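You operate a simulated robot arm through the tools that you are given. There is no shell and no other tool. Be economical: measure what you need, move in short steps, check, and stop when the job is done.

You run a simulated robot arm. Do the job below in one go: nothing can be reset, and whatever is moved stays where it is left.

## Task
Run the orange funnel's sand into tin T2 and return the tin.
Fine: tin in the small drip tray, funnel over it till it runs empty; shut the shutter, funnel back over the mould, tin back on the blue pad.

Only the result counts: the job must be done as asked and must still hold three seconds after the hand-in. Knocking over, shifting, dropping, spilling or breaking anything else fails it.

## Robot
A 6-joint arm with a two-finger parallel gripper, fixed in place. Base frame: the origin is at the foot of the arm, x ahead of it, y to its left, z up; the work surface is at about z = 0.853. Lengths are in m, angles in rad, forces in N, time in s.
With the tool pointing down near the work surface it reaches from about 0.26 to 0.68 m from the base axis. Its first joint turns from -1.152 to 1.152 rad. Payload 2.9 kg.
The tool frame sits at the grasp point between the pads (the TCP): z along the fingers, y along the line on which they close. The tips reach 0.03 m beyond it. The gripper opens to 0.11 m. The fingers are 0.02 m wide and 0.01 m thick; the gripper's body (0.048 by 0.112 m) begins 0.055 m behind the TCP.
Orientation is that of the tool frame in the base frame, as a unit quaternion [w, x, y, z]. With the fingers straight down and closing along the base's y, the tool's x points along the base's -x, its y along +y and its z along -z.

## Interface
- The arm moves only by the tool play_rows. Its argument "commands" is a list of rows, each a list of 3 entries, a list of its own where there are three numbers: the shift along the base's x, y, z in m, then the turn, a rotation vector about the base's x, y, z in rad, then the opening, from 0 (shut) to 1 (fully open). In form: [[[tx, ty, tz], [ax, ay, az], hand], ...]. A call has 1 to 10 rows; each row shifts and turns the commanded pose from where the row before left it. Rows are played at 5 a second. More than 0.05 m and 0.15 rad between two rows, or a gripper value outside its range, and nothing of the call is played. Where a pose cannot be reached the arm comes as near as it can. A force on the tool above 40 N (or 10 N above the force at the start of the call, whichever is more), or a blocked arm, ends the call early, and 0.2 s more pass. Each finger travels about 0.108 m/s and halts on what it meets, pressing with about 28 N; the grip force reading is that of the motor and also rises with nothing between the fingers. The clock runs only during rows and for 0.2 s after the last one: add rows that do not move to give the fingers time. It gives the time, the measured TCP pose, the force on the tool (base axes), the opening and the grip force at its end, in the units of the frame above (readings bear some noise).
- Cameras (640 x 400 px; columns grow to the right, rows downward): "scene" is fixed at [0.0798, 0.4351, 1.3815]; the picture's right is [-0.72, -0.69, 0.00], its down [-0.40, 0.42, -0.81] and it looks along [0.56, -0.59, -0.58] (base axes); focal length 325 px, centre (320, 200). "wrist" rides on the gripper at [-0.036, 0, -0.057] in the tool frame; the picture's right is [0.00, -1.00, 0.00], its down [0.97, 0.00, -0.24] and it looks along [0.24, 0.00, 0.97] (tool axes); focal length 218 px, centre (320, 200).
- capture(camera): a new picture of that camera. It takes no simulated time.
- probe_pixels(camera, pixels): for up to 12 pixels [column, row] of the newest picture of that camera ("zoom" is the newest enlarged one), the place [x, y, z] in the base frame of the surface seen there, good to about 0.002 m. It takes no simulated time.
- close_up(camera, box): a new picture of the part [left, top, right, bottom] of that camera's present view, enlarged. It takes no simulated time.
- hand_in(): hands the job in; it is judged then, once.

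Go step by step. Measure first, check grasps and placings, and put right what went wrong. The budget is 80 turns and 34 pictures, counting those below and the enlarged ones. Unless the task says otherwise, let go and move clear before handing in, and close with one line.

The tools are called after "Request:" as a command line: name --argument value ..., lists and objects as JSON in quotes. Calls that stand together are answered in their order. play_rows: Moves the arm, as the interface text tells. Its arguments: {"type":"object","properties":{"commands":{"type":"array"}},"required":["commands"]} The other tools are called the same way: capture (camera) takes a picture; probe_pixels (camera, pixels) gives the place of the surface under pixels of a picture; close_up (camera, box) takes an enlarged picture of a part of a camera's view; hand_in () hands the job in.

At the start:

```text
t: 0.0
tool_pos: [0.4305, 0.1677, 1.1824]
tcp_rot: [0.0, -0.001, 1.0, 0.001]
ft_force: [-0.5, -0.9, -0.9]
grip_width: 0.1099
grip_force: 0.2
```

scene: 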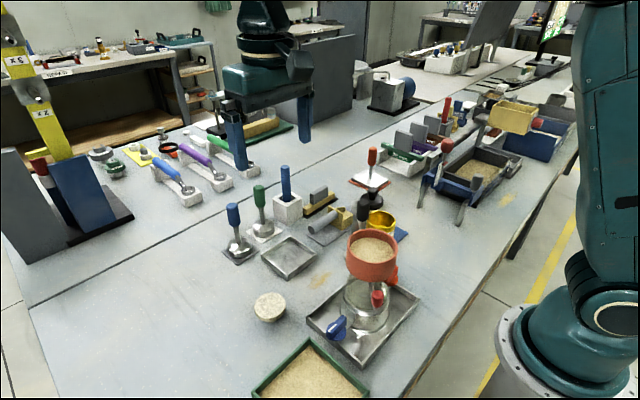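
wrist: 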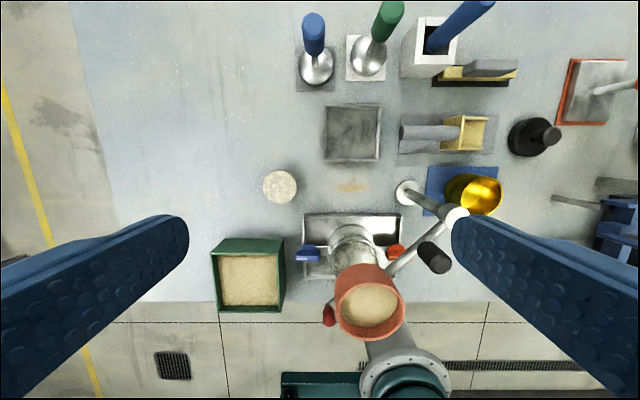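

The scene shows the orange funnel (372,255) on some stand above the mould, and a gold tin (382,222) on a blue pad. I look closer at both views.

Request:
close_up --camera "scene" --box '[220, 160, 460, 380]'

Request:
close_up --camera "wrist" --box '[260, 80, 540, 350]'

```text
1.82 times, centred on (340, 270) of scene
```

zoom: 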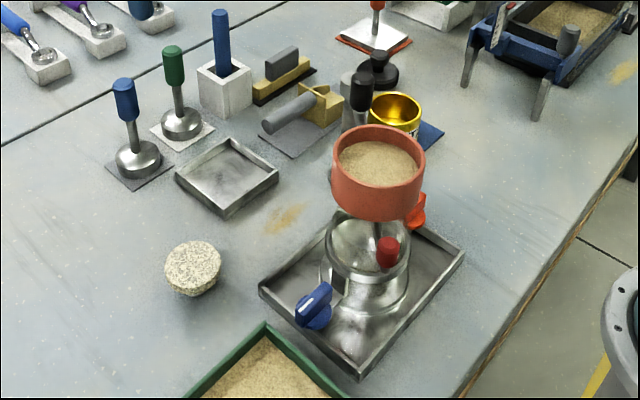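

```text
1.48 times, centred on (400, 215) of wrist
```

zoom: 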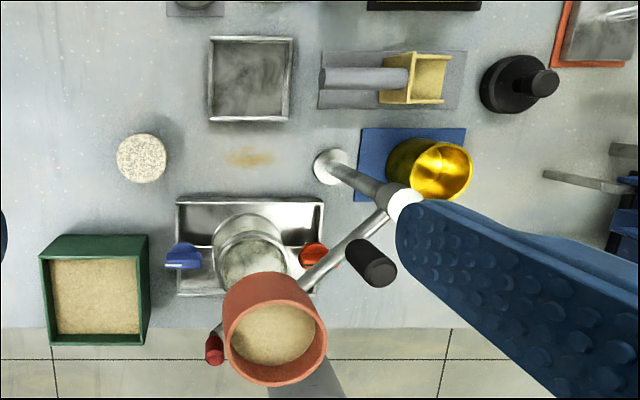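

The wrist view shows a post (405,190) with a swing arm to the funnel, a black handle (433,257) and a red shutter knob (329,314); the small drip tray is at (352,133). I probe these.

Request:
probe_pixels --camera "wrist" --pixels '[[405, 190], [453, 214], [433, 257], [442, 265], [370, 305], [329, 314], [329, 322], [352, 133], [328, 107], [380, 107], [380, 160], [325, 160]]'

Request:
probe_pixels --camera "scene" --pixels '[[377, 297], [372, 250], [348, 256], [397, 256], [372, 232], [356, 195], [382, 210], [369, 222], [396, 222], [382, 228], [404, 236], [290, 258]]'

Request:
close_up --camera "scene" --box '[320, 170, 430, 240]'

```text
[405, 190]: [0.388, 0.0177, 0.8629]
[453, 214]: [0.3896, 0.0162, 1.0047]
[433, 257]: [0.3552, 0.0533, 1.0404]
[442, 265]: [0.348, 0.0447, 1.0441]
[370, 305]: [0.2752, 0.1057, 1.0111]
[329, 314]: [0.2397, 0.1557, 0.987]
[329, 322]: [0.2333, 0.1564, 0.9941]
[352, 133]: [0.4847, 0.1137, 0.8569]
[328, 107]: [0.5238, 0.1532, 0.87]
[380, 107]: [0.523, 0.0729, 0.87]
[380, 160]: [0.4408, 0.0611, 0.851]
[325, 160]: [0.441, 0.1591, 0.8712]
```

```text
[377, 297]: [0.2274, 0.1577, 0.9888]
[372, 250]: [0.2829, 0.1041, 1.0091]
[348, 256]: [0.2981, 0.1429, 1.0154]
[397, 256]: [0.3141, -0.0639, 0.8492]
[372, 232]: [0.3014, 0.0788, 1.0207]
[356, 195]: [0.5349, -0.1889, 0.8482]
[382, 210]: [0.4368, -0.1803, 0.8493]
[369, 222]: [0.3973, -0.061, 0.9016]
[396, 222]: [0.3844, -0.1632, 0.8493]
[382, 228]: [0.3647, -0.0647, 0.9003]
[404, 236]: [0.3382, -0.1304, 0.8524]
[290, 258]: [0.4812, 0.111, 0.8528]
```

```text
5.71 times, centred on (375, 205) of scene
```

zoom: 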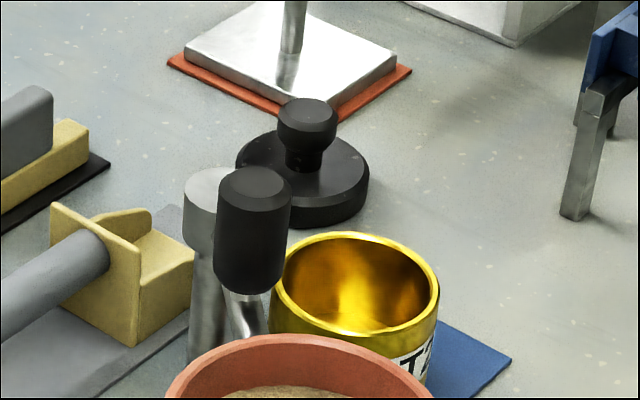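

I take closer views of the shutter knob and the tin, and probe the tin's rim.

Request:
close_up --camera "scene" --box '[320, 225, 430, 345]'

Request:
probe_pixels --camera "wrist" --pixels '[[445, 190], [460, 178], [480, 176], [500, 192], [482, 213], [463, 196], [428, 168], [498, 168], [337, 290], [402, 300], [368, 268], [372, 338]]'

```text
3.33 times, centred on (375, 285) of scene
```

zoom: 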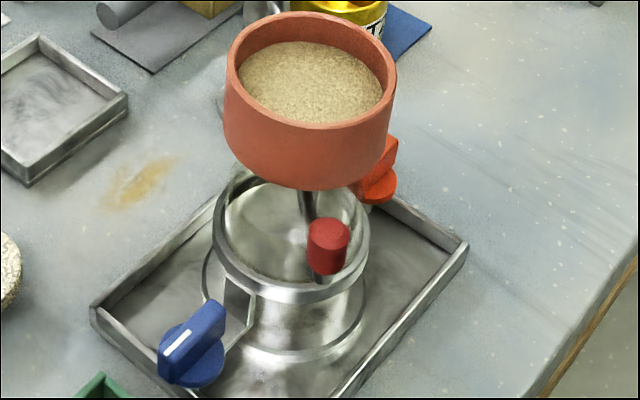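

```text
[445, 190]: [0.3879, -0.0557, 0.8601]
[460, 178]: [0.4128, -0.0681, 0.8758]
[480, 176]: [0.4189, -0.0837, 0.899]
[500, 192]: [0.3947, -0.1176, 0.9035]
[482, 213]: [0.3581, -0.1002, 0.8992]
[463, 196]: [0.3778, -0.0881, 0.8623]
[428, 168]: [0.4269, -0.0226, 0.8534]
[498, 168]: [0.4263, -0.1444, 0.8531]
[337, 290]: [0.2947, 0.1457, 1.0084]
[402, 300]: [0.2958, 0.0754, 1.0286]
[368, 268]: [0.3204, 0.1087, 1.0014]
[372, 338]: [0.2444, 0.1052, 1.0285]
```

The red knob (328,245 in the enlargement) stands on a lever under the funnel. I tilt the hand to view funnel underside from the side.

Request:
play_rows --commands '[[[0.03, -0.01, 0], [0, 0.14, 0], 1], [[0.03, -0.01, 0], [0, 0.14, 0], 1], [[0.03, -0.01, -0.02], [0, 0.14, 0], 1], [[0.02, -0.01, -0.03], [0, 0.14, 0], 1], [[0.0, -0.01, -0.03], [0, 0.14, 0], 1]]'

Request:
capture --camera "wrist"

```text
t: 1.2
tool_pos: [0.4963, 0.1088, 1.0836]
tcp_rot: [-0.283, 0.005, 0.959, -0.011]
ft_force: [-0.1, 1.6, -10.9]
grip_width: 0.1101
grip_force: 0.0
out of reach, approached as far as the arm can: row 1, 3, 4, 5
stopped in row 5: the force on the tool passed its limit (the readings are from after the stop); the commanded pose is now the measured one
```

```text
27 pictures are left
```

wrist: 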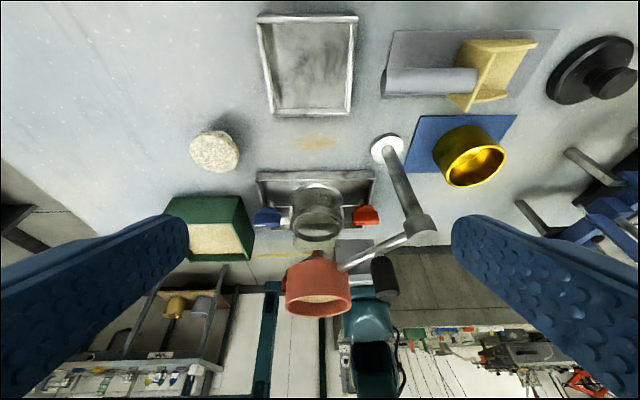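

The hand is tilted about 0.57 rad; the reach limit was met, nothing touched. I enlarge the funnel area.

Request:
close_up --camera "wrist" --box '[240, 160, 440, 330]'

Request:
probe_pixels --camera "wrist" --pixels '[[318, 252], [318, 275], [360, 259], [410, 238], [424, 223], [384, 270], [386, 292], [442, 163], [507, 155], [460, 185], [475, 145], [318, 185]]'

```text
2.35 times, centred on (340, 245) of wrist
```

zoom: 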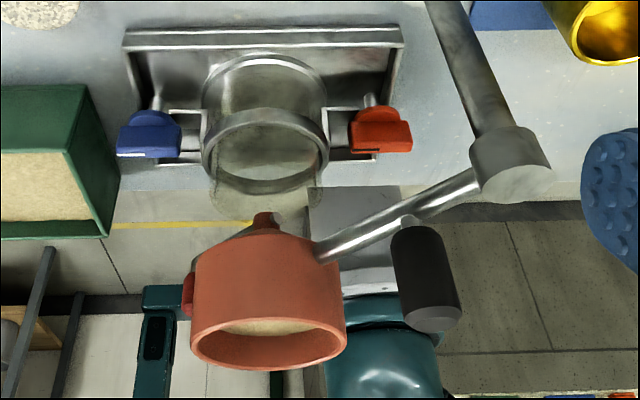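

```text
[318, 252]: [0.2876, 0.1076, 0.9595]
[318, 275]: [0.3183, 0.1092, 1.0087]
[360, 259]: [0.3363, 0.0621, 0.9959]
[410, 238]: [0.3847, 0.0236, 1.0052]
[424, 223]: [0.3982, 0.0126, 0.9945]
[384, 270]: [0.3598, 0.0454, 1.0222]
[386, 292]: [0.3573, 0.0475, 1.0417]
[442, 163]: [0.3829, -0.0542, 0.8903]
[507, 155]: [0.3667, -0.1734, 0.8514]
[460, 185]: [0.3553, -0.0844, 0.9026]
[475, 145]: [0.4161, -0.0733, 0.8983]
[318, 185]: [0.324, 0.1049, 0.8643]
```

Spout bottom sits at about z 0.957, tin rim at 0.902, so the tin clears it. I straighten the tool and move above the tin at about (0.387,-0.086).

Request:
probe_pixels --camera "scene" --pixels '[[233, 206], [259, 188], [285, 168], [345, 215], [322, 195], [374, 182], [373, 150], [378, 290]]'

Request:
play_rows --commands '[[[-0.02, 0, 0.03], [0, -0.1435, 0], 1], [[-0.02, -0.03, 0.03], [0, -0.1435, 0], 1], [[-0.02, -0.04, 0], [0, -0.1435, 0], 1], [[-0.02, -0.05, 0], [0, -0.1435, 0], 1], [[-0.03, -0.04, 0], [0, 0, 0], 1], [[0, -0.035, 0], [0, 0, 0], 1], [[0, 0, 0], [0, 0, 0], 1]]'

Request:
capture --camera "wrist"

```text
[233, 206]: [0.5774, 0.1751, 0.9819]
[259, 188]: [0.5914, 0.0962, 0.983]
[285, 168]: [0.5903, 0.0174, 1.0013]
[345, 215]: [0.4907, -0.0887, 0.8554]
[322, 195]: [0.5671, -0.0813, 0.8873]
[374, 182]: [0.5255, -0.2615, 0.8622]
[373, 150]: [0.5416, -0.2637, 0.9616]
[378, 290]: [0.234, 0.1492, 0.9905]
```

```text
refused: row 4 steps farther than a row can; nothing moved
```

```text
25 pictures are left
```

wrist: 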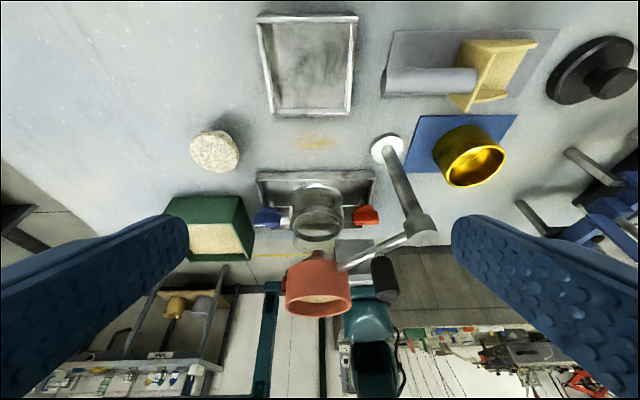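

The call was refused (row 4 over 0.05 m). I resend with smaller steps.

Request:
play_rows --commands '[[[-0.02, 0, 0.03], [0, -0.1435, 0], 1], [[-0.02, -0.03, 0.03], [0, -0.1435, 0], 1], [[-0.02, -0.04, 0], [0, -0.1435, 0], 1], [[-0.02, -0.04, 0], [0, -0.1435, 0], 1], [[-0.025, -0.04, 0], [0, 0, 0], 1], [[0, -0.045, 0], [0, 0, 0], 1], [[0, 0, 0], [0, 0, 0], 1]]'

Request:
capture --camera "wrist"

```text
t: 2.8
tool_pos: [0.4364, -0.0933, 1.2096]
tcp_rot: [0.0, 0.007, 1.0, -0.01]
ft_force: [0.5, -0.5, 0.2]
grip_width: 0.1098
grip_force: 0.0
out of reach, approached as far as the arm can: row 3, 4, 5
```

```text
24 pictures are left
```

wrist: 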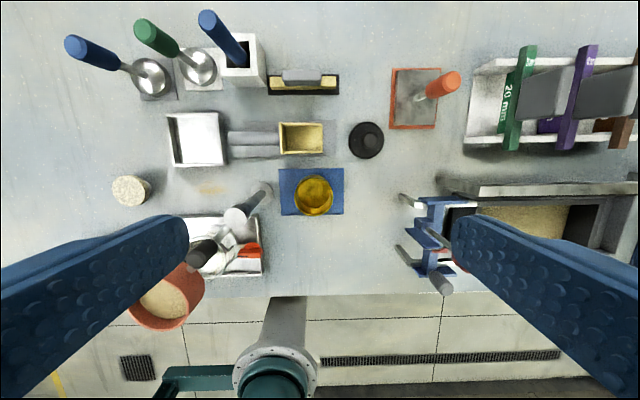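

The tin is seen from above at (314,195). I probe its rim and the pad edges for exact centres.

Request:
probe_pixels --camera "wrist" --pixels '[[296, 195], [332, 192], [314, 178], [314, 213], [280, 170], [342, 170], [281, 213], [342, 213], [265, 190], [240, 213]]'

Request:
close_up --camera "wrist" --box '[260, 150, 370, 230]'

```text
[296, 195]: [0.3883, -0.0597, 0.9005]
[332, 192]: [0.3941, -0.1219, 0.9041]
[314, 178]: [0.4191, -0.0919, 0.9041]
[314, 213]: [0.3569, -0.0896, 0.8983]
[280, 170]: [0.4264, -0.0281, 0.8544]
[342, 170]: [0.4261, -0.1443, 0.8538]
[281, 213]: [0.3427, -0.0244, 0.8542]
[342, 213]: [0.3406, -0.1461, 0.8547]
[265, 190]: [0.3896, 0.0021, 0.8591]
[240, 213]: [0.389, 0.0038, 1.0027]
```

```text
5.00 times, centred on (315, 190) of wrist
```

zoom: 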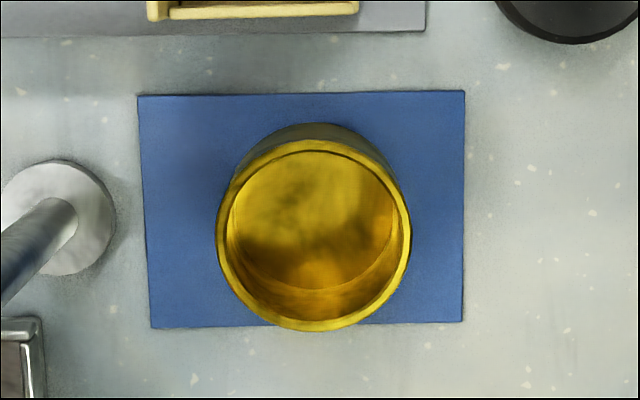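

Tin centre ≈ (0.388,-0.091), rim 0.903. I descend part way first and check tracking.

Request:
play_rows --commands '[[[-0.024, 0.001, -0.03], [0, 0, 0], 1], [[-0.024, 0.001, -0.03], [0, 0, 0], 1], [[0, 0, -0.045], [0, 0, 0], 1], [[0, 0, -0.045], [0, 0, 0], 1], [[0, 0, -0.045], [0, 0, 0], 1], [[0, 0, 0], [0, 0, 0], 1]]'

```text
t: 4.2
tool_pos: [0.389, -0.0915, 1.0145]
tcp_rot: [-0.001, 0.008, 1.0, -0.01]
ft_force: [-0.5, 1.0, 0.2]
grip_width: 0.1096
grip_force: 0.0
out of reach, approached as far as the arm can: row 1, 2
```

Tracking is good. I correct the small tilt and descend to z 0.908, then close.

Request:
play_rows --commands '[[[-0.001, 0, -0.03], [0.02, 0, 0.016], 1], [[0, 0, -0.04], [0, 0, 0], 1], [[0, 0, -0.0365], [0, 0, 0], 1], [[0, 0, 0], [0, 0, 0], 1], [[0, 0, 0], [0, 0, 0], 0.45], [[0, 0, 0], [0, 0, 0], 0.45], [[0, 0, 0], [0, 0, 0], 0.45]]'

Request:
capture --camera "wrist"

```text
t: 5.8
tool_pos: [0.3872, -0.091, 0.9089]
tcp_rot: [0.0, -0.001, 1.0, 0.0]
ft_force: [-0.6, 0.1, 0.2]
grip_width: 0.0671
grip_force: 28.1
```

```text
22 pictures are left
```

wrist: 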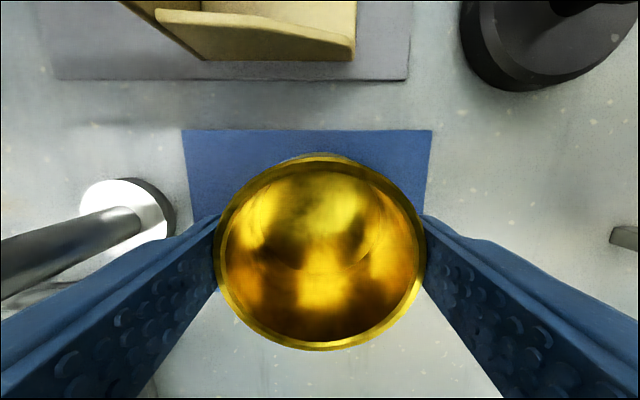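

The tin is held (width 0.067). I lift it and check.

Request:
play_rows --commands '[[[0, 0, 0.03], [0, 0, 0], 0.45], [[0, 0, 0.04], [0, 0, 0], 0.45], [[0, 0, 0.045], [0, 0, 0], 0.45], [[0, 0, 0.035], [0, 0, 0], 0.45], [[0.035, 0, 0.0], [0, 0, 0], 0.45], [[0.04, 0, 0], [0, 0, 0], 0.45], [[0.02, 0.035, 0], [0, 0, 0], 0.45], [[0, 0.045, 0], [0, 0, 0], 0.45], [[0, 0.045, 0], [0, 0, 0], 0.45], [[0, 0.04, 0], [0, 0, 0], 0.45]]'

Request:
play_rows --commands '[[[0, 0.039, 0], [0, 0, 0], 0.45], [[0, 0, 0], [0, 0, 0], 0.45]]'

Request:
capture --camera "wrist"

```text
t: 8.0
tool_pos: [0.4838, 0.0738, 1.0591]
tcp_rot: [-0.001, -0.001, 1.0, -0.001]
ft_force: [-0.1, -0.8, -0.4]
grip_width: 0.0671
grip_force: 28.0
```

```text
t: 8.6
tool_pos: [0.4849, 0.114, 1.0583]
tcp_rot: [-0.001, -0.001, 1.0, 0.0]
ft_force: [0.0, 0.3, -1.4]
grip_width: 0.0673
grip_force: 28.2
```

```text
21 pictures are left
```

wrist: 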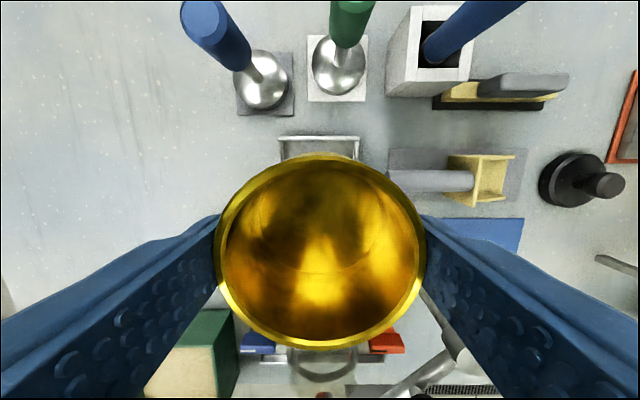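

Above the tray at (0.485,0.114). I lower it in and watch the force.

Request:
play_rows --commands '[[[-0.0025, -0.001, -0.035], [0, 0, 0], 0.45], [[0, 0, -0.04], [0, 0, 0], 0.45], [[0, 0, -0.04], [0, 0, 0], 0.45], [[0, 0, -0.02], [0, 0, 0], 0.45], [[0, 0, -0.008], [0, 0, 0], 0.45], [[0, 0, -0.003], [0, 0, 0], 0.45], [[0, 0, 0], [0, 0, 0], 0.45]]'

Request:
capture --camera "scene"

```text
t: 10.2
tool_pos: [0.481, 0.1119, 0.9113]
tcp_rot: [-0.001, 0.0, 1.0, 0.0]
ft_force: [-0.2, 0.2, 0.3]
grip_width: 0.0672
grip_force: 28.4
```

```text
20 pictures are left
```

scene: 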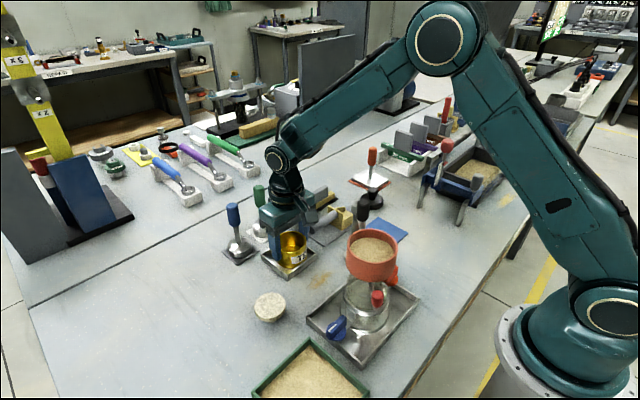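

The tin is in the tray; I touch down and release gradually, then rise.

Request:
play_rows --commands '[[[0, 0, -0.0015], [0, 0, 0], 0.45], [[0, 0, 0], [0, 0, 0], 0.45]]'

Request:
play_rows --commands '[[[0, 0, 0], [0, 0, 0], 0.7], [[0, 0, 0], [0, 0, 0], 0.85], [[0, 0, 0.02], [0, 0, 0], 0.85], [[0, 0, 0.04], [0, 0, 0], 0.85], [[0, 0, 0.05], [0, 0, 0], 0.85], [[0, 0, 0.05], [0, 0, 0], 0.85], [[0, 0, 0.02], [0, 0, 0], 0.85]]'

Request:
capture --camera "wrist"

```text
t: 10.8
tool_pos: [0.4807, 0.1112, 0.9112]
tcp_rot: [-0.001, -0.001, 1.0, 0.0]
ft_force: [-1.1, -1.6, 1.0]
grip_width: 0.0669
grip_force: 27.9
```

```text
t: 12.4
tool_pos: [0.4816, 0.1109, 1.0915]
tcp_rot: [-0.001, -0.001, 1.0, 0.0]
ft_force: [0.4, -0.4, 0.5]
grip_width: 0.0939
grip_force: 0.1
```

```text
19 pictures are left
```

wrist: 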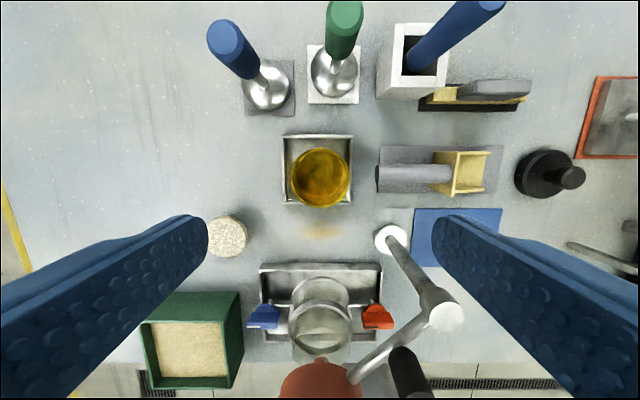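

The tin stands well in the tray. I now move to view the swing-arm handle more closely, turning the hand by +45°.

Request:
play_rows --commands '[[[-0.01, -0.01, 0.02], [0, 0, 0.14], 0.6], [[-0.02, -0.01, 0.02], [0, 0, 0.14], 0.6], [[-0.03, -0.01, 0.0], [0, 0, 0.14], 0.6], [[-0.03, -0.01, 0], [0, 0, 0.14], 0.6], [[-0.03, -0.02, 0], [0, 0, 0.14], 0.6], [[0, 0, 0], [0, 0, 0.085], 0.6], [[0, 0, 0], [0, 0, 0], 0.6]]'

Request:
capture --camera "wrist"

```text
t: 14.0
tool_pos: [0.3604, 0.0528, 1.1307]
tcp_rot: [-0.001, -0.384, 0.923, 0.0]
ft_force: [0.6, 0.6, 0.2]
grip_width: 0.0663
grip_force: 0.2
```

```text
18 pictures are left
```

wrist: 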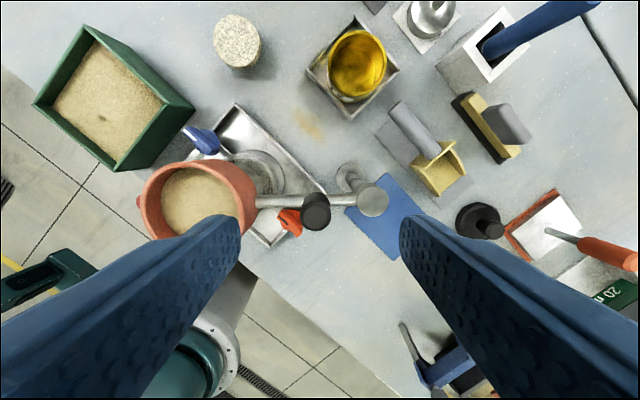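

The arm lies horizontally in the picture, so the fingers close along it. I probe handle, hinge head, and funnel rim.

Request:
probe_pixels --camera "wrist" --pixels '[[318, 208], [304, 210], [331, 210], [318, 195], [316, 224], [374, 202], [387, 201], [362, 201], [342, 200], [280, 202], [200, 164], [252, 195]]'

Request:
close_up --camera "wrist" --box '[240, 160, 400, 260]'

```text
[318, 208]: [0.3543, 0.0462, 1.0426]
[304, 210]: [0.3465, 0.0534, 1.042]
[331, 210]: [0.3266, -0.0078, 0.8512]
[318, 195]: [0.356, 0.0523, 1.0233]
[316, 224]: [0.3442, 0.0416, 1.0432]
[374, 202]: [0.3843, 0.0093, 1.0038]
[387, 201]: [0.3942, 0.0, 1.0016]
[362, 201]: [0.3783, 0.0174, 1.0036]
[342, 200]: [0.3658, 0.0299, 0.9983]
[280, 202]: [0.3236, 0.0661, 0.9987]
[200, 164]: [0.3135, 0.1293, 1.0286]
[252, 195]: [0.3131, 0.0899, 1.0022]
```

```text
4.00 times, centred on (320, 210) of wrist
```

zoom: 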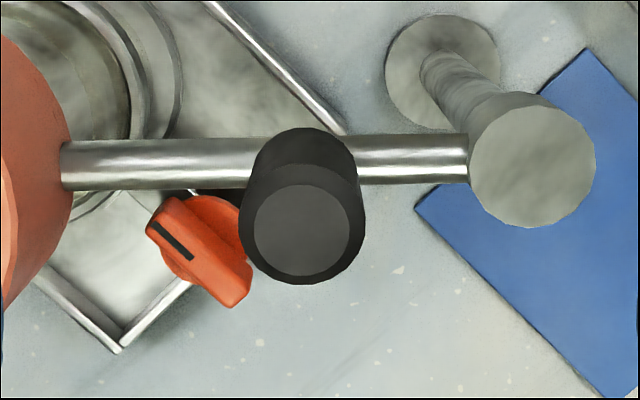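

Handle top centre ≈ (0.3485,0.0437,1.043), pivot ≈ (0.3855,0.010), funnel radius ≈0.143. I narrow the fingers, descend over the handle and grip.

Request:
play_rows --commands '[[[-0.012, -0.009, 0], [0, 0, 0], 0.45], [[0, 0, -0.03], [0, 0, 0], 0.45], [[0, 0, -0.035], [0, 0, 0], 0.45], [[0, 0, -0.022], [0, 0, 0], 0.45], [[0, 0, 0], [0, 0, 0], 0.45]]'

Request:
capture --camera "wrist"

```text
t: 15.2
tool_pos: [0.3485, 0.042, 1.0417]
tcp_rot: [0.0, -0.383, 0.924, -0.001]
ft_force: [-0.4, -0.2, 0.2]
grip_width: 0.0497
grip_force: 0.2
```

```text
16 pictures are left
```

wrist: 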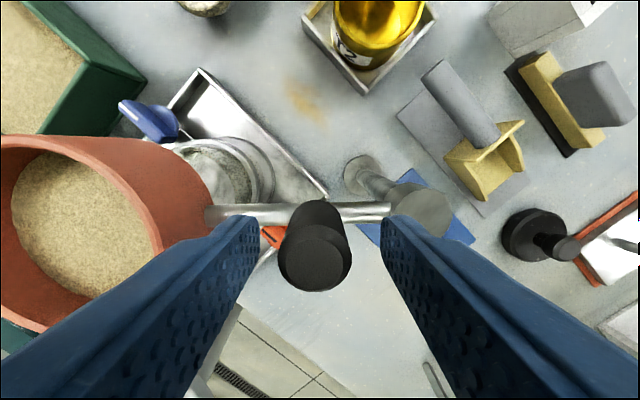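

The handle top (315,258) is about 4 mm from the TCP toward the camera side. I correct by (0.003,0.003) and close.

Request:
play_rows --commands '[[[0.003, 0.003, 0], [0, 0, 0], 0.45], [[0, 0, 0], [0, 0, 0], 0.1], [[0, 0, 0], [0, 0, 0], 0.1], [[0, 0, 0], [0, 0, 0], 0.1]]'

```text
t: 16.2
tool_pos: [0.3504, 0.0453, 1.0428]
tcp_rot: [-0.002, -0.385, 0.923, 0.0]
ft_force: [-13.1, 16.0, 3.5]
grip_width: 0.0222
grip_force: 45.0
```

The grip is firm (0.022 wide) with a radial force of about 20 N; I ease outward by 1.5 mm and start a small swing, watching forces.

Request:
play_rows --commands '[[[-0.001, 0.0012, 0], [0, 0, 0], 0.1], [[0, 0, 0], [0, 0, 0], 0.1]]'

Request:
play_rows --commands '[[[0.00494, 0.00433, 0], [0, 0, -0.131], 0.1], [[0.00546, 0.00365, 0], [0, 0, -0.131], 0.1], [[0, 0, 0], [0, 0, 0], 0.1]]'

```text
t: 16.8
tool_pos: [0.3513, 0.0456, 1.0444]
tcp_rot: [-0.001, -0.383, 0.924, 0.0]
ft_force: [-6.1, 8.0, -5.6]
grip_width: 0.0219
grip_force: 45.0
```

```text
t: 17.6
tool_pos: [0.3617, 0.0539, 1.0437]
tcp_rot: [-0.002, -0.258, 0.966, 0.0]
ft_force: [-10.0, 2.1, -7.4]
grip_width: 0.0221
grip_force: 45.4
```

The arm swings with low force. I continue along the arc.

Request:
play_rows --commands '[[[0.00589, 0.0029, -0.0005], [0, 0, -0.131], 0.1], [[0.00622, 0.00211, 0], [0, 0, -0.131], 0.1], [[0.00644, 0.00128, 0], [0, 0, -0.131], 0.1], [[0.00655, 0.00043, 0], [0, 0, -0.131], 0.1], [[0, 0, 0], [0, 0, 0], 0.1]]'

Request:
capture --camera "scene"

```text
t: 18.8
tool_pos: [0.3868, 0.0607, 1.0428]
tcp_rot: [-0.001, 0.003, 1.0, -0.001]
ft_force: [-1.6, -17.4, -5.7]
grip_width: 0.022
grip_force: 45.1
```

```text
15 pictures are left
```

scene: 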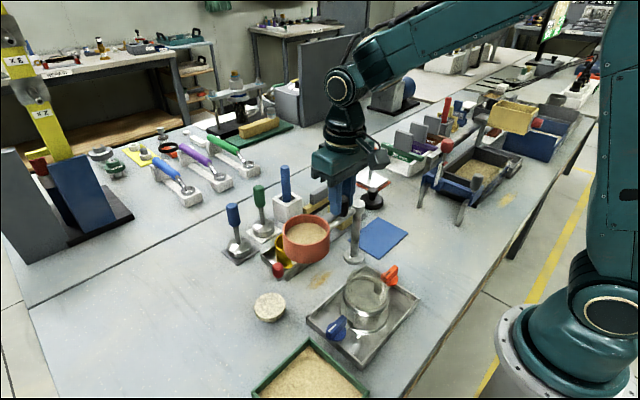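

Halfway, force on the tool is -17 N in y, so I pull y in by 1.5 mm and go on.

Request:
play_rows --commands '[[[0.00655, -0.0018, -0.0005], [0, 0, -0.131], 0.1], [[0.00644, -0.00128, 0], [0, 0, -0.131], 0.1], [[0.00622, -0.00211, 0], [0, 0, -0.131], 0.1], [[0, 0, 0], [0, 0, 0], 0.1]]'

```text
t: 19.8
tool_pos: [0.406, 0.0551, 1.0433]
tcp_rot: [-0.001, 0.196, 0.981, 0.001]
ft_force: [-4.9, -12.7, 4.1]
grip_width: 0.0222
grip_force: 44.7
```

Request:
play_rows --commands '[[[0.0054, -0.0036, 0], [0, 0, -0.131], 0.1], [[0.00546, -0.00365, 0], [0, 0, -0.131], 0.1], [[0.00494, -0.00433, 0], [0, 0, -0.131], 0.1], [[0, 0, 0], [0, 0, 0], 0.1]]'

Request:
close_up --camera "scene" --box '[220, 180, 400, 300]'

Request:
capture --camera "wrist"

```text
t: 20.8
tool_pos: [0.4216, 0.0457, 1.0431]
tcp_rot: [0.0, 0.383, 0.924, 0.0]
ft_force: [-11.0, -5.2, 13.9]
grip_width: 0.0221
grip_force: 45.0
```

```text
3.33 times, centred on (310, 240) of scene
```

zoom: 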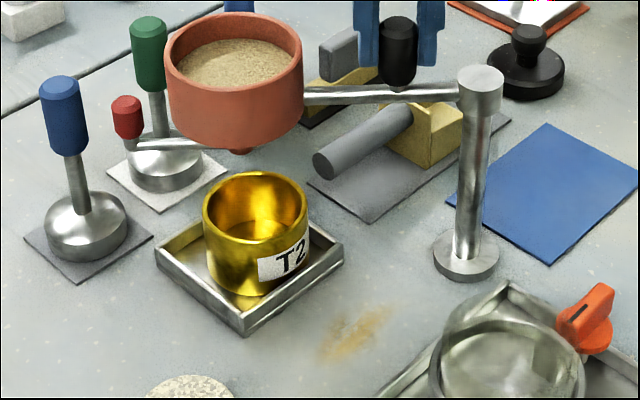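

```text
13 pictures are left
```

wrist: 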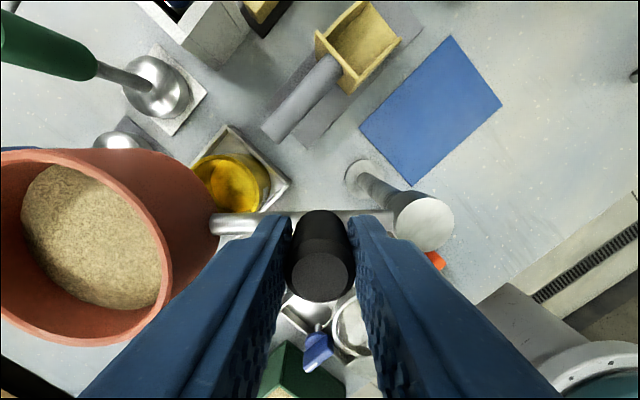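

The funnel looks to be over the tin; I probe the spout (240,151 in the enlargement), rim and knob, and the tin's rim.

Request:
probe_pixels --camera "zoom" --pixels '[[242, 152], [235, 15], [166, 75], [302, 72], [240, 88], [128, 103], [128, 130], [160, 144], [205, 215], [307, 215], [255, 176], [185, 143]]'

Request:
probe_pixels --camera "wrist" --pixels '[[5, 180], [125, 190], [168, 270], [70, 340], [20, 160], [100, 155], [20, 315], [85, 230]]'

```text
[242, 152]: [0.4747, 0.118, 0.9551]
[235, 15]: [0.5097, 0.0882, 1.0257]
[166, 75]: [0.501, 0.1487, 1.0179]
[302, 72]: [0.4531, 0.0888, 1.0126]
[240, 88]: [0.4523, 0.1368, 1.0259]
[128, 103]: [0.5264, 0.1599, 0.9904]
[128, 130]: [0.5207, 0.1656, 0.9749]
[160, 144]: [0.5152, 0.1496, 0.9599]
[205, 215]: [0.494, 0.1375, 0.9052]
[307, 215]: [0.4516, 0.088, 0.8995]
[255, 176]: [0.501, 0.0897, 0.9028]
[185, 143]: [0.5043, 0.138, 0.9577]
```

```text
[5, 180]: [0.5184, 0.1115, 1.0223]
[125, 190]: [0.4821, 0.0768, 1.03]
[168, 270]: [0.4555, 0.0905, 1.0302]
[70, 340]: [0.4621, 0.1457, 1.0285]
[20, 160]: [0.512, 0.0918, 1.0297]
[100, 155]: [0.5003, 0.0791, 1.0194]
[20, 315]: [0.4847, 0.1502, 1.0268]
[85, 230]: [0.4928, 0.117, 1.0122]
```

Spout ≈ (0.479,0.114) over tin centre ≈ (0.478,0.112) – good. I release the handle and rise, then check that the arm stays.

Request:
play_rows --commands '[[[0, 0, 0], [0, 0, 0], 0.45], [[0, 0, 0], [0, 0, 0], 0.45], [[0, 0, 0.03], [0, 0, 0], 0.45], [[0, 0, 0.04], [0, 0, 0], 0.45], [[0, 0, 0.04], [0, 0, 0.1], 0.45], [[0, 0, 0], [0, 0, 0.15], 0.45], [[0, 0, 0], [0, 0, 0.145], 0.45], [[0.02, 0.02, 0], [0, 0, 0.145], 0.45], [[0.03, 0.03, 0], [0, 0, 0.145], 0.45]]'

Request:
play_rows --commands '[[[0.03, 0.03, 0], [0, 0, 0.145], 0.45], [[0.018, 0.03, 0], [0, 0, 0.145], 0.45], [[0, 0.0, 0], [0, 0, 0.145], 0.45], [[0, 0.0, 0], [0, 0, 0.145], 0.45], [[0, 0, 0], [0, 0, 0.145], 0.45], [[0, 0, 0], [0, 0, 0.145], 0.45], [[0, 0, 0], [0, 0, 0], 0.45]]'

Request:
capture --camera "wrist"

```text
t: 22.8
tool_pos: [0.4717, 0.0955, 1.154]
tcp_rot: [-0.001, 0.049, 0.999, 0.0]
ft_force: [0.6, 1.0, 0.0]
grip_width: 0.0497
grip_force: 0.1
```

```text
t: 24.4
tool_pos: [0.5197, 0.1551, 1.1521]
tcp_rot: [-0.001, -0.376, 0.927, 0.0]
ft_force: [-1.1, 0.1, 0.4]
grip_width: 0.0494
grip_force: 0.0
```

```text
12 pictures are left
```

wrist: 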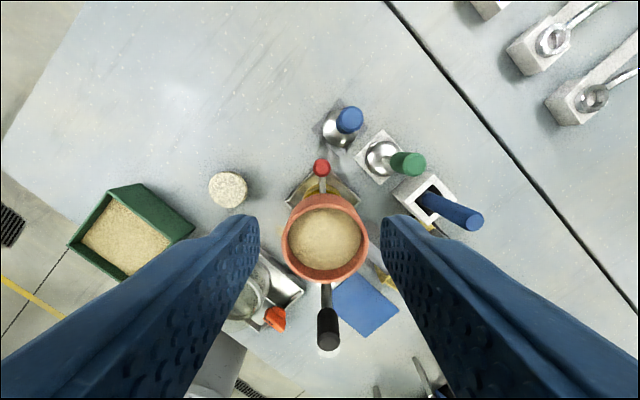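

The funnel stayed in place; knob at (321,166), lever radial. I enlarge and probe it.

Request:
close_up --camera "wrist" --box '[270, 90, 430, 190]'

Request:
probe_pixels --camera "wrist" --pixels '[[321, 165], [315, 166], [328, 166], [321, 172], [321, 182], [350, 117], [406, 160], [325, 195], [323, 282], [282, 240], [368, 238], [325, 240]]'

```text
4.00 times, centred on (350, 140) of wrist
```

zoom: 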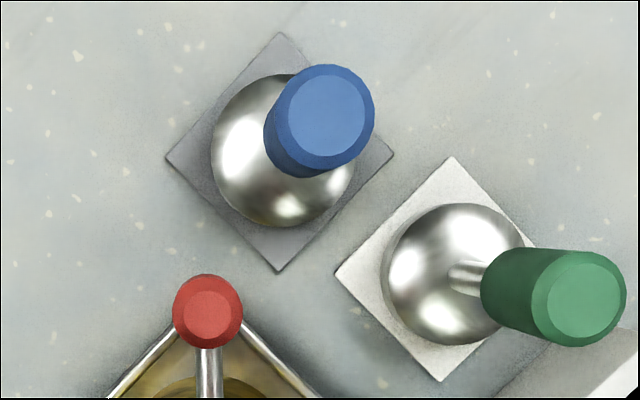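

```text
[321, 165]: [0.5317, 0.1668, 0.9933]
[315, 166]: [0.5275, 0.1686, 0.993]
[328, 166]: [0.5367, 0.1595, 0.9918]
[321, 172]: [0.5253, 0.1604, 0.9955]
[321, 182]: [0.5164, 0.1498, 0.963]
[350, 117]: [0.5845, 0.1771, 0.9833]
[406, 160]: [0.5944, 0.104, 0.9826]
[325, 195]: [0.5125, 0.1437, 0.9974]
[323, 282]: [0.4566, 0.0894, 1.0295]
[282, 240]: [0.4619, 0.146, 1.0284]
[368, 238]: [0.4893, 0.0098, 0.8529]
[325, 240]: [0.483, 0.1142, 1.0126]
```

Knob centre ≈ (0.529,0.1635), top 0.993; blue handle is 5 cm off radially. I descend part way and re-look.

Request:
play_rows --commands '[[[0.0095, 0.0085, -0.03], [0, 0, 0], 0.36], [[0, 0, -0.04], [0, 0, 0], 0.36], [[0, 0, -0.04], [0, 0, 0], 0.36], [[0, 0, -0.02], [0, 0, 0], 0.36], [[0, 0, 0], [0, 0, 0], 0.36]]'

Request:
capture --camera "wrist"

```text
t: 25.6
tool_pos: [0.5285, 0.1622, 1.022]
tcp_rot: [-0.001, -0.375, 0.927, -0.001]
ft_force: [0.7, -0.1, 0.4]
grip_width: 0.04
grip_force: 0.1
```

```text
10 pictures are left
```

wrist: 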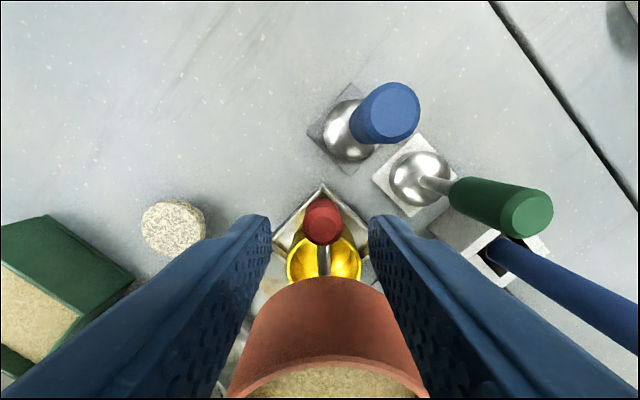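

Knob top at (322,226), ~3 mm outward of the TCP line; I correct, descend and close on it.

Request:
play_rows --commands '[[[0.002, 0.002, -0.013], [0, 0, 0], 0.36], [[0, 0, -0.014], [0, 0, 0], 0.36], [[0, 0, 0], [0, 0, 0], 0.36], [[0, 0, 0], [0, 0, 0], 0.05], [[0, 0, 0], [0, 0, 0], 0.05], [[0, 0, 0], [0, 0, 0], 0.05]]'

```text
t: 27.0
tool_pos: [0.5303, 0.1643, 0.9959]
tcp_rot: [-0.001, -0.375, 0.927, 0.0]
ft_force: [1.1, 1.4, -3.0]
grip_width: 0.017
grip_force: 45.4
```

The knob is held (0.017 wide). I test by pulling outward a few millimetres along the rod.

Request:
play_rows --commands '[[[0.0015, 0.0015, 0], [0, 0, 0], 0.05], [[0.0015, 0.0015, 0], [0, 0, 0], 0.05], [[0, 0, 0], [0, 0, 0], 0.05]]'

```text
t: 27.8
tool_pos: [0.5309, 0.1642, 0.9967]
tcp_rot: [-0.005, -0.373, 0.928, 0.0]
ft_force: [-23.8, -26.5, 4.3]
grip_width: 0.017
grip_force: 44.7
```

Radially it is rigid (−24,−26 N), so the lever turns about the funnel axis. I undo the pull and test a small counter-clockwise arc.

Request:
play_rows --commands '[[[-0.003, -0.003, 0], [0, 0, 0], 0.05], [[0, 0, 0], [0, 0, 0], 0.05], [[-0.0065, 0.0055, 0], [0, 0, 0.122], 0.05], [[-0.0072, 0.0048, 0], [0, 0, 0.122], 0.05], [[0, 0, 0], [0, 0, 0], 0.05]]'

Request:
capture --camera "wrist"

```text
t: 29.0
tool_pos: [0.5167, 0.1756, 0.9959]
tcp_rot: [0.001, -0.486, 0.874, 0.0]
ft_force: [-1.5, -0.4, -8.5]
grip_width: 0.017
grip_force: 45.0
```

```text
9 pictures are left
```

wrist: 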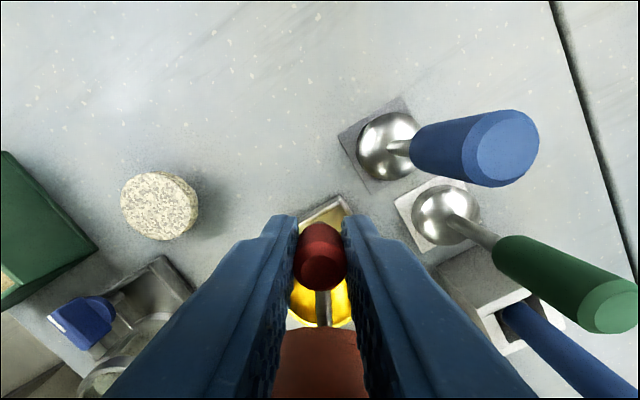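

Force is low and the lever stays aligned with the turned hand, so the shutter turns. I check with a scene enlargement whether the funnel stayed and sand flows.

Request:
close_up --camera "scene" --box '[220, 180, 400, 300]'

Request:
probe_pixels --camera "zoom" --pixels '[[242, 152], [235, 15], [166, 75], [302, 72], [240, 88]]'

```text
3.33 times, centred on (310, 240) of scene
```

zoom: 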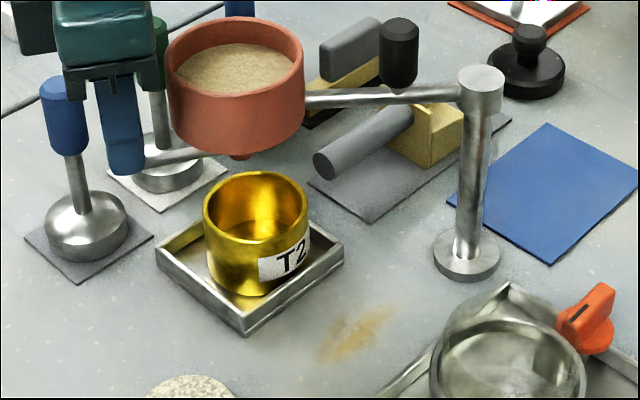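

```text
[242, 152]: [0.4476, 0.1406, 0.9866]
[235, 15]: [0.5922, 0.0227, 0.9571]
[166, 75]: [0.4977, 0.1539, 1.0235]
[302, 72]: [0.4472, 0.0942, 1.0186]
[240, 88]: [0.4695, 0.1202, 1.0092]
```

The funnel hardly moved and no sand yet; I continue the arc by 28° and check.

Request:
play_rows --commands '[[[-0.0077, 0.0038, 0], [0, 0, 0.122], 0.05], [[-0.0081, 0.0029, 0], [0, 0, 0.122], 0.05], [[-0.0084, 0.0018, 0], [0, 0, 0.122], 0.05], [[-0.0086, 0.0008, 0], [0, 0, 0.122], 0.05], [[0, 0, 0], [0, 0, 0], 0.05]]'

Request:
close_up --camera "scene" --box '[220, 180, 400, 300]'

```text
t: 30.2
tool_pos: [0.4852, 0.1871, 0.9951]
tcp_rot: [0.001, -0.684, 0.729, -0.001]
ft_force: [14.5, 24.0, -11.1]
grip_width: 0.0169
grip_force: 44.8
```

```text
3.33 times, centred on (310, 240) of scene
```

zoom: 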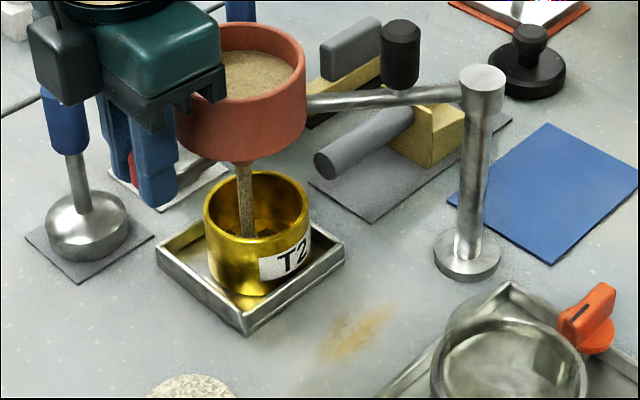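

Sand streams into the tin. I relax the side force slightly and wait.

Request:
play_rows --commands '[[[0.0005, 0.0015, 0], [0, 0, 0], 0.05], [[0, 0, 0], [0, 0, 0], 0.05], [[0, 0, 0], [0, 0, 0], 0.05], [[0, 0, 0], [0, 0, 0], 0.05], [[0, 0, 0], [0, 0, 0], 0.05], [[0, 0, 0], [0, 0, 0], 0.05], [[0, 0, 0], [0, 0, 0], 0.05], [[0, 0, 0], [0, 0, 0], 0.05], [[0, 0, 0], [0, 0, 0], 0.05], [[0, 0, 0], [0, 0, 0], 0.05]]'

Request:
play_rows --commands '[[[0, 0, 0], [0, 0, 0], 0.05], [[0, 0, 0], [0, 0, 0], 0.05], [[0, 0, 0], [0, 0, 0], 0.05], [[0, 0, 0], [0, 0, 0], 0.05], [[0, 0, 0], [0, 0, 0], 0.05], [[0, 0, 0], [0, 0, 0], 0.05], [[0, 0, 0], [0, 0, 0], 0.05], [[0, 0, 0], [0, 0, 0], 0.05], [[0, 0, 0], [0, 0, 0], 0.05], [[0, 0, 0], [0, 0, 0], 0.05]]'

Request:
play_rows --commands '[[[0, 0, 0], [0, 0, 0], 0.05], [[0, 0, 0], [0, 0, 0], 0.05], [[0, 0, 0], [0, 0, 0], 0.05], [[0, 0, 0], [0, 0, 0], 0.05], [[0, 0, 0], [0, 0, 0], 0.05], [[0, 0, 0], [0, 0, 0], 0.05], [[0, 0, 0], [0, 0, 0], 0.05], [[0, 0, 0], [0, 0, 0], 0.05], [[0, 0, 0], [0, 0, 0], 0.05], [[0, 0, 0], [0, 0, 0], 0.05]]'

Request:
close_up --camera "scene" --box '[220, 180, 400, 300]'

```text
t: 32.4
tool_pos: [0.4871, 0.1858, 0.9968]
tcp_rot: [0.001, -0.682, 0.731, -0.002]
ft_force: [9.5, 15.5, 2.8]
grip_width: 0.017
grip_force: 45.0
```

```text
t: 34.6
tool_pos: [0.4852, 0.1862, 0.9942]
tcp_rot: [-0.001, -0.682, 0.731, -0.001]
ft_force: [9.1, 15.8, 6.9]
grip_width: 0.0166
grip_force: 45.0
```

```text
t: 36.8
tool_pos: [0.4844, 0.1853, 0.9956]
tcp_rot: [0.0, -0.682, 0.731, -0.002]
ft_force: [8.7, 15.4, 7.3]
grip_width: 0.017
grip_force: 45.6
```

```text
3.33 times, centred on (310, 240) of scene
```

zoom: 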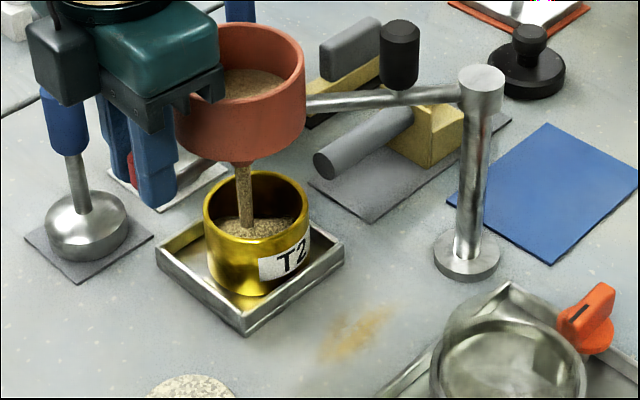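

Sand is about half through. I wait another 8 s or so.

Request:
play_rows --commands '[[[0, 0, 0], [0, 0, 0], 0.05], [[0, 0, 0], [0, 0, 0], 0.05], [[0, 0, 0], [0, 0, 0], 0.05], [[0, 0, 0], [0, 0, 0], 0.05], [[0, 0, 0], [0, 0, 0], 0.05], [[0, 0, 0], [0, 0, 0], 0.05], [[0, 0, 0], [0, 0, 0], 0.05], [[0, 0, 0], [0, 0, 0], 0.05], [[0, 0, 0], [0, 0, 0], 0.05], [[0, 0, 0], [0, 0, 0], 0.05]]'

Request:
play_rows --commands '[[[0, 0, 0], [0, 0, 0], 0.05], [[0, 0, 0], [0, 0, 0], 0.05], [[0, 0, 0], [0, 0, 0], 0.05], [[0, 0, 0], [0, 0, 0], 0.05], [[0, 0, 0], [0, 0, 0], 0.05], [[0, 0, 0], [0, 0, 0], 0.05], [[0, 0, 0], [0, 0, 0], 0.05], [[0, 0, 0], [0, 0, 0], 0.05], [[0, 0, 0], [0, 0, 0], 0.05], [[0, 0, 0], [0, 0, 0], 0.05]]'

Request:
play_rows --commands '[[[0, 0, 0], [0, 0, 0], 0.05], [[0, 0, 0], [0, 0, 0], 0.05], [[0, 0, 0], [0, 0, 0], 0.05], [[0, 0, 0], [0, 0, 0], 0.05], [[0, 0, 0], [0, 0, 0], 0.05], [[0, 0, 0], [0, 0, 0], 0.05], [[0, 0, 0], [0, 0, 0], 0.05], [[0, 0, 0], [0, 0, 0], 0.05], [[0, 0, 0], [0, 0, 0], 0.05], [[0, 0, 0], [0, 0, 0], 0.05]]'

Request:
play_rows --commands '[[[0, 0, 0], [0, 0, 0], 0.05], [[0, 0, 0], [0, 0, 0], 0.05], [[0, 0, 0], [0, 0, 0], 0.05], [[0, 0, 0], [0, 0, 0], 0.05], [[0, 0, 0], [0, 0, 0], 0.05], [[0, 0, 0], [0, 0, 0], 0.05], [[0, 0, 0], [0, 0, 0], 0.05], [[0, 0, 0], [0, 0, 0], 0.05], [[0, 0, 0], [0, 0, 0], 0.05], [[0, 0, 0], [0, 0, 0], 0.05]]'

Request:
play_rows --commands '[[[0, 0, 0], [0, 0, 0], 0.05], [[0, 0, 0], [0, 0, 0], 0.05], [[0, 0, 0], [0, 0, 0], 0.05], [[0, 0, 0], [0, 0, 0], 0.05], [[0, 0, 0], [0, 0, 0], 0.05], [[0, 0, 0], [0, 0, 0], 0.05], [[0, 0, 0], [0, 0, 0], 0.05], [[0, 0, 0], [0, 0, 0], 0.05], [[0, 0, 0], [0, 0, 0], 0.05], [[0, 0, 0], [0, 0, 0], 0.05]]'

Request:
close_up --camera "scene" --box '[220, 180, 400, 300]'

```text
t: 39.0
tool_pos: [0.4857, 0.187, 0.9961]
tcp_rot: [0.0, -0.682, 0.732, -0.002]
ft_force: [9.0, 14.7, 8.1]
grip_width: 0.0169
grip_force: 44.9
```

```text
t: 41.2
tool_pos: [0.4853, 0.1871, 0.9956]
tcp_rot: [0.0, -0.682, 0.731, -0.001]
ft_force: [9.5, 14.8, 6.9]
grip_width: 0.017
grip_force: 44.8
```

```text
t: 43.4
tool_pos: [0.4868, 0.1859, 0.9944]
tcp_rot: [0.0, -0.681, 0.732, -0.001]
ft_force: [9.4, 13.4, 6.7]
grip_width: 0.0166
grip_force: 44.7
```

```text
t: 45.6
tool_pos: [0.4848, 0.1859, 0.9948]
tcp_rot: [-0.001, -0.682, 0.731, -0.001]
ft_force: [8.9, 12.8, 5.6]
grip_width: 0.0169
grip_force: 44.9
```

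```text
t: 47.8
tool_pos: [0.4846, 0.1865, 0.9955]
tcp_rot: [-0.001, -0.682, 0.732, -0.001]
ft_force: [7.2, 12.0, 4.5]
grip_width: 0.0168
grip_force: 44.7
```

```text
3.33 times, centred on (310, 240) of scene
```

zoom: 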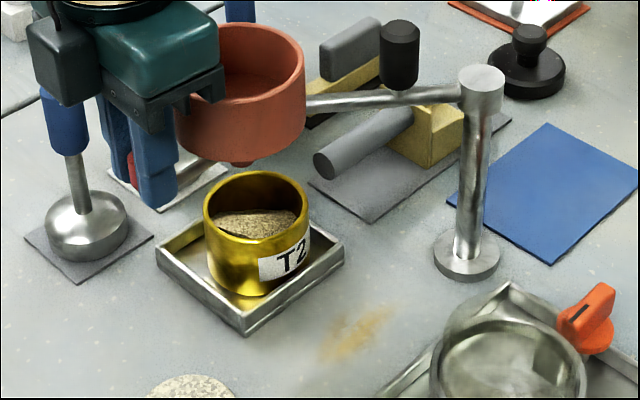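

The funnel is empty and the stream has stopped. I reverse the arc to shut the shutter.

Request:
play_rows --commands '[[[0.0086, 0.0, 0], [0, 0, -0.122], 0.05], [[0.0084, -0.0018, 0], [0, 0, -0.122], 0.05], [[0.0081, -0.0029, 0], [0, 0, -0.122], 0.05], [[0.0077, -0.0038, 0], [0, 0, -0.122], 0.05], [[0, 0, 0], [0, 0, 0], 0.05]]'

Request:
play_rows --commands '[[[0.0072, -0.0048, 0], [0, 0, -0.122], 0.05], [[0.0065, -0.0055, 0], [0, 0, -0.122], 0.05], [[0, 0, 0], [0, 0, 0], 0.05]]'

Request:
close_up --camera "scene" --box '[220, 180, 400, 300]'

```text
t: 49.0
tool_pos: [0.5166, 0.1756, 0.994]
tcp_rot: [-0.004, -0.483, 0.875, 0.0]
ft_force: [-12.7, -16.8, 7.7]
grip_width: 0.0169
grip_force: 44.8
```

```text
t: 49.8
tool_pos: [0.5302, 0.1658, 0.9952]
tcp_rot: [-0.004, -0.374, 0.928, -0.001]
ft_force: [-18.6, -22.2, 2.6]
grip_width: 0.0169
grip_force: 44.9
```

```text
3.33 times, centred on (310, 240) of scene
```

zoom: 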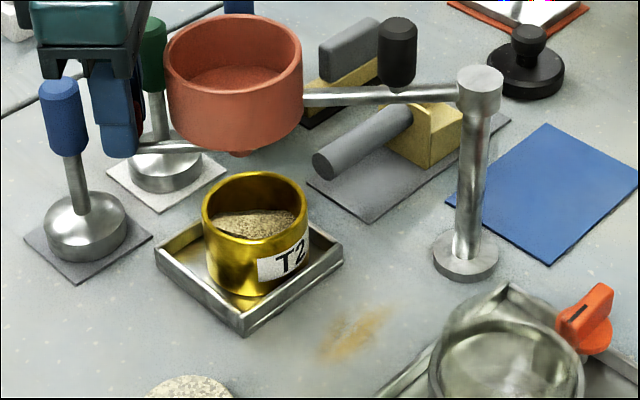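

The lever is back in line with the arm as at the start. I relax, nudge 1.5 mm toward shut, release and rise.

Request:
play_rows --commands '[[[-0.0003, -0.0025, 0], [0, 0, 0], 0.05], [[0, 0, 0], [0, 0, 0], 0.05], [[0, 0, 0], [0, 0, 0], 0.36], [[0, 0, 0], [0, 0, 0], 0.36], [[0, 0, 0.02], [0, 0, 0], 0.36], [[0, 0, 0.04], [0, 0, 0], 0.36], [[0, 0, 0.05], [0, 0, 0], 0.36], [[0, 0, 0.045], [0, 0, 0], 0.36], [[0, 0, 0], [0, 0, 0], 0.36]]'

Request:
capture --camera "wrist"

```text
t: 51.8
tool_pos: [0.5311, 0.1657, 1.152]
tcp_rot: [-0.001, -0.375, 0.927, -0.001]
ft_force: [0.2, 0.5, -0.4]
grip_width: 0.0396
grip_force: 0.1
```

```text
3 pictures are left
```

wrist: 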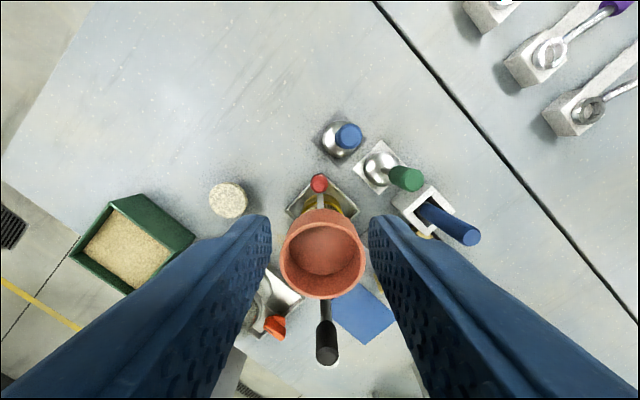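

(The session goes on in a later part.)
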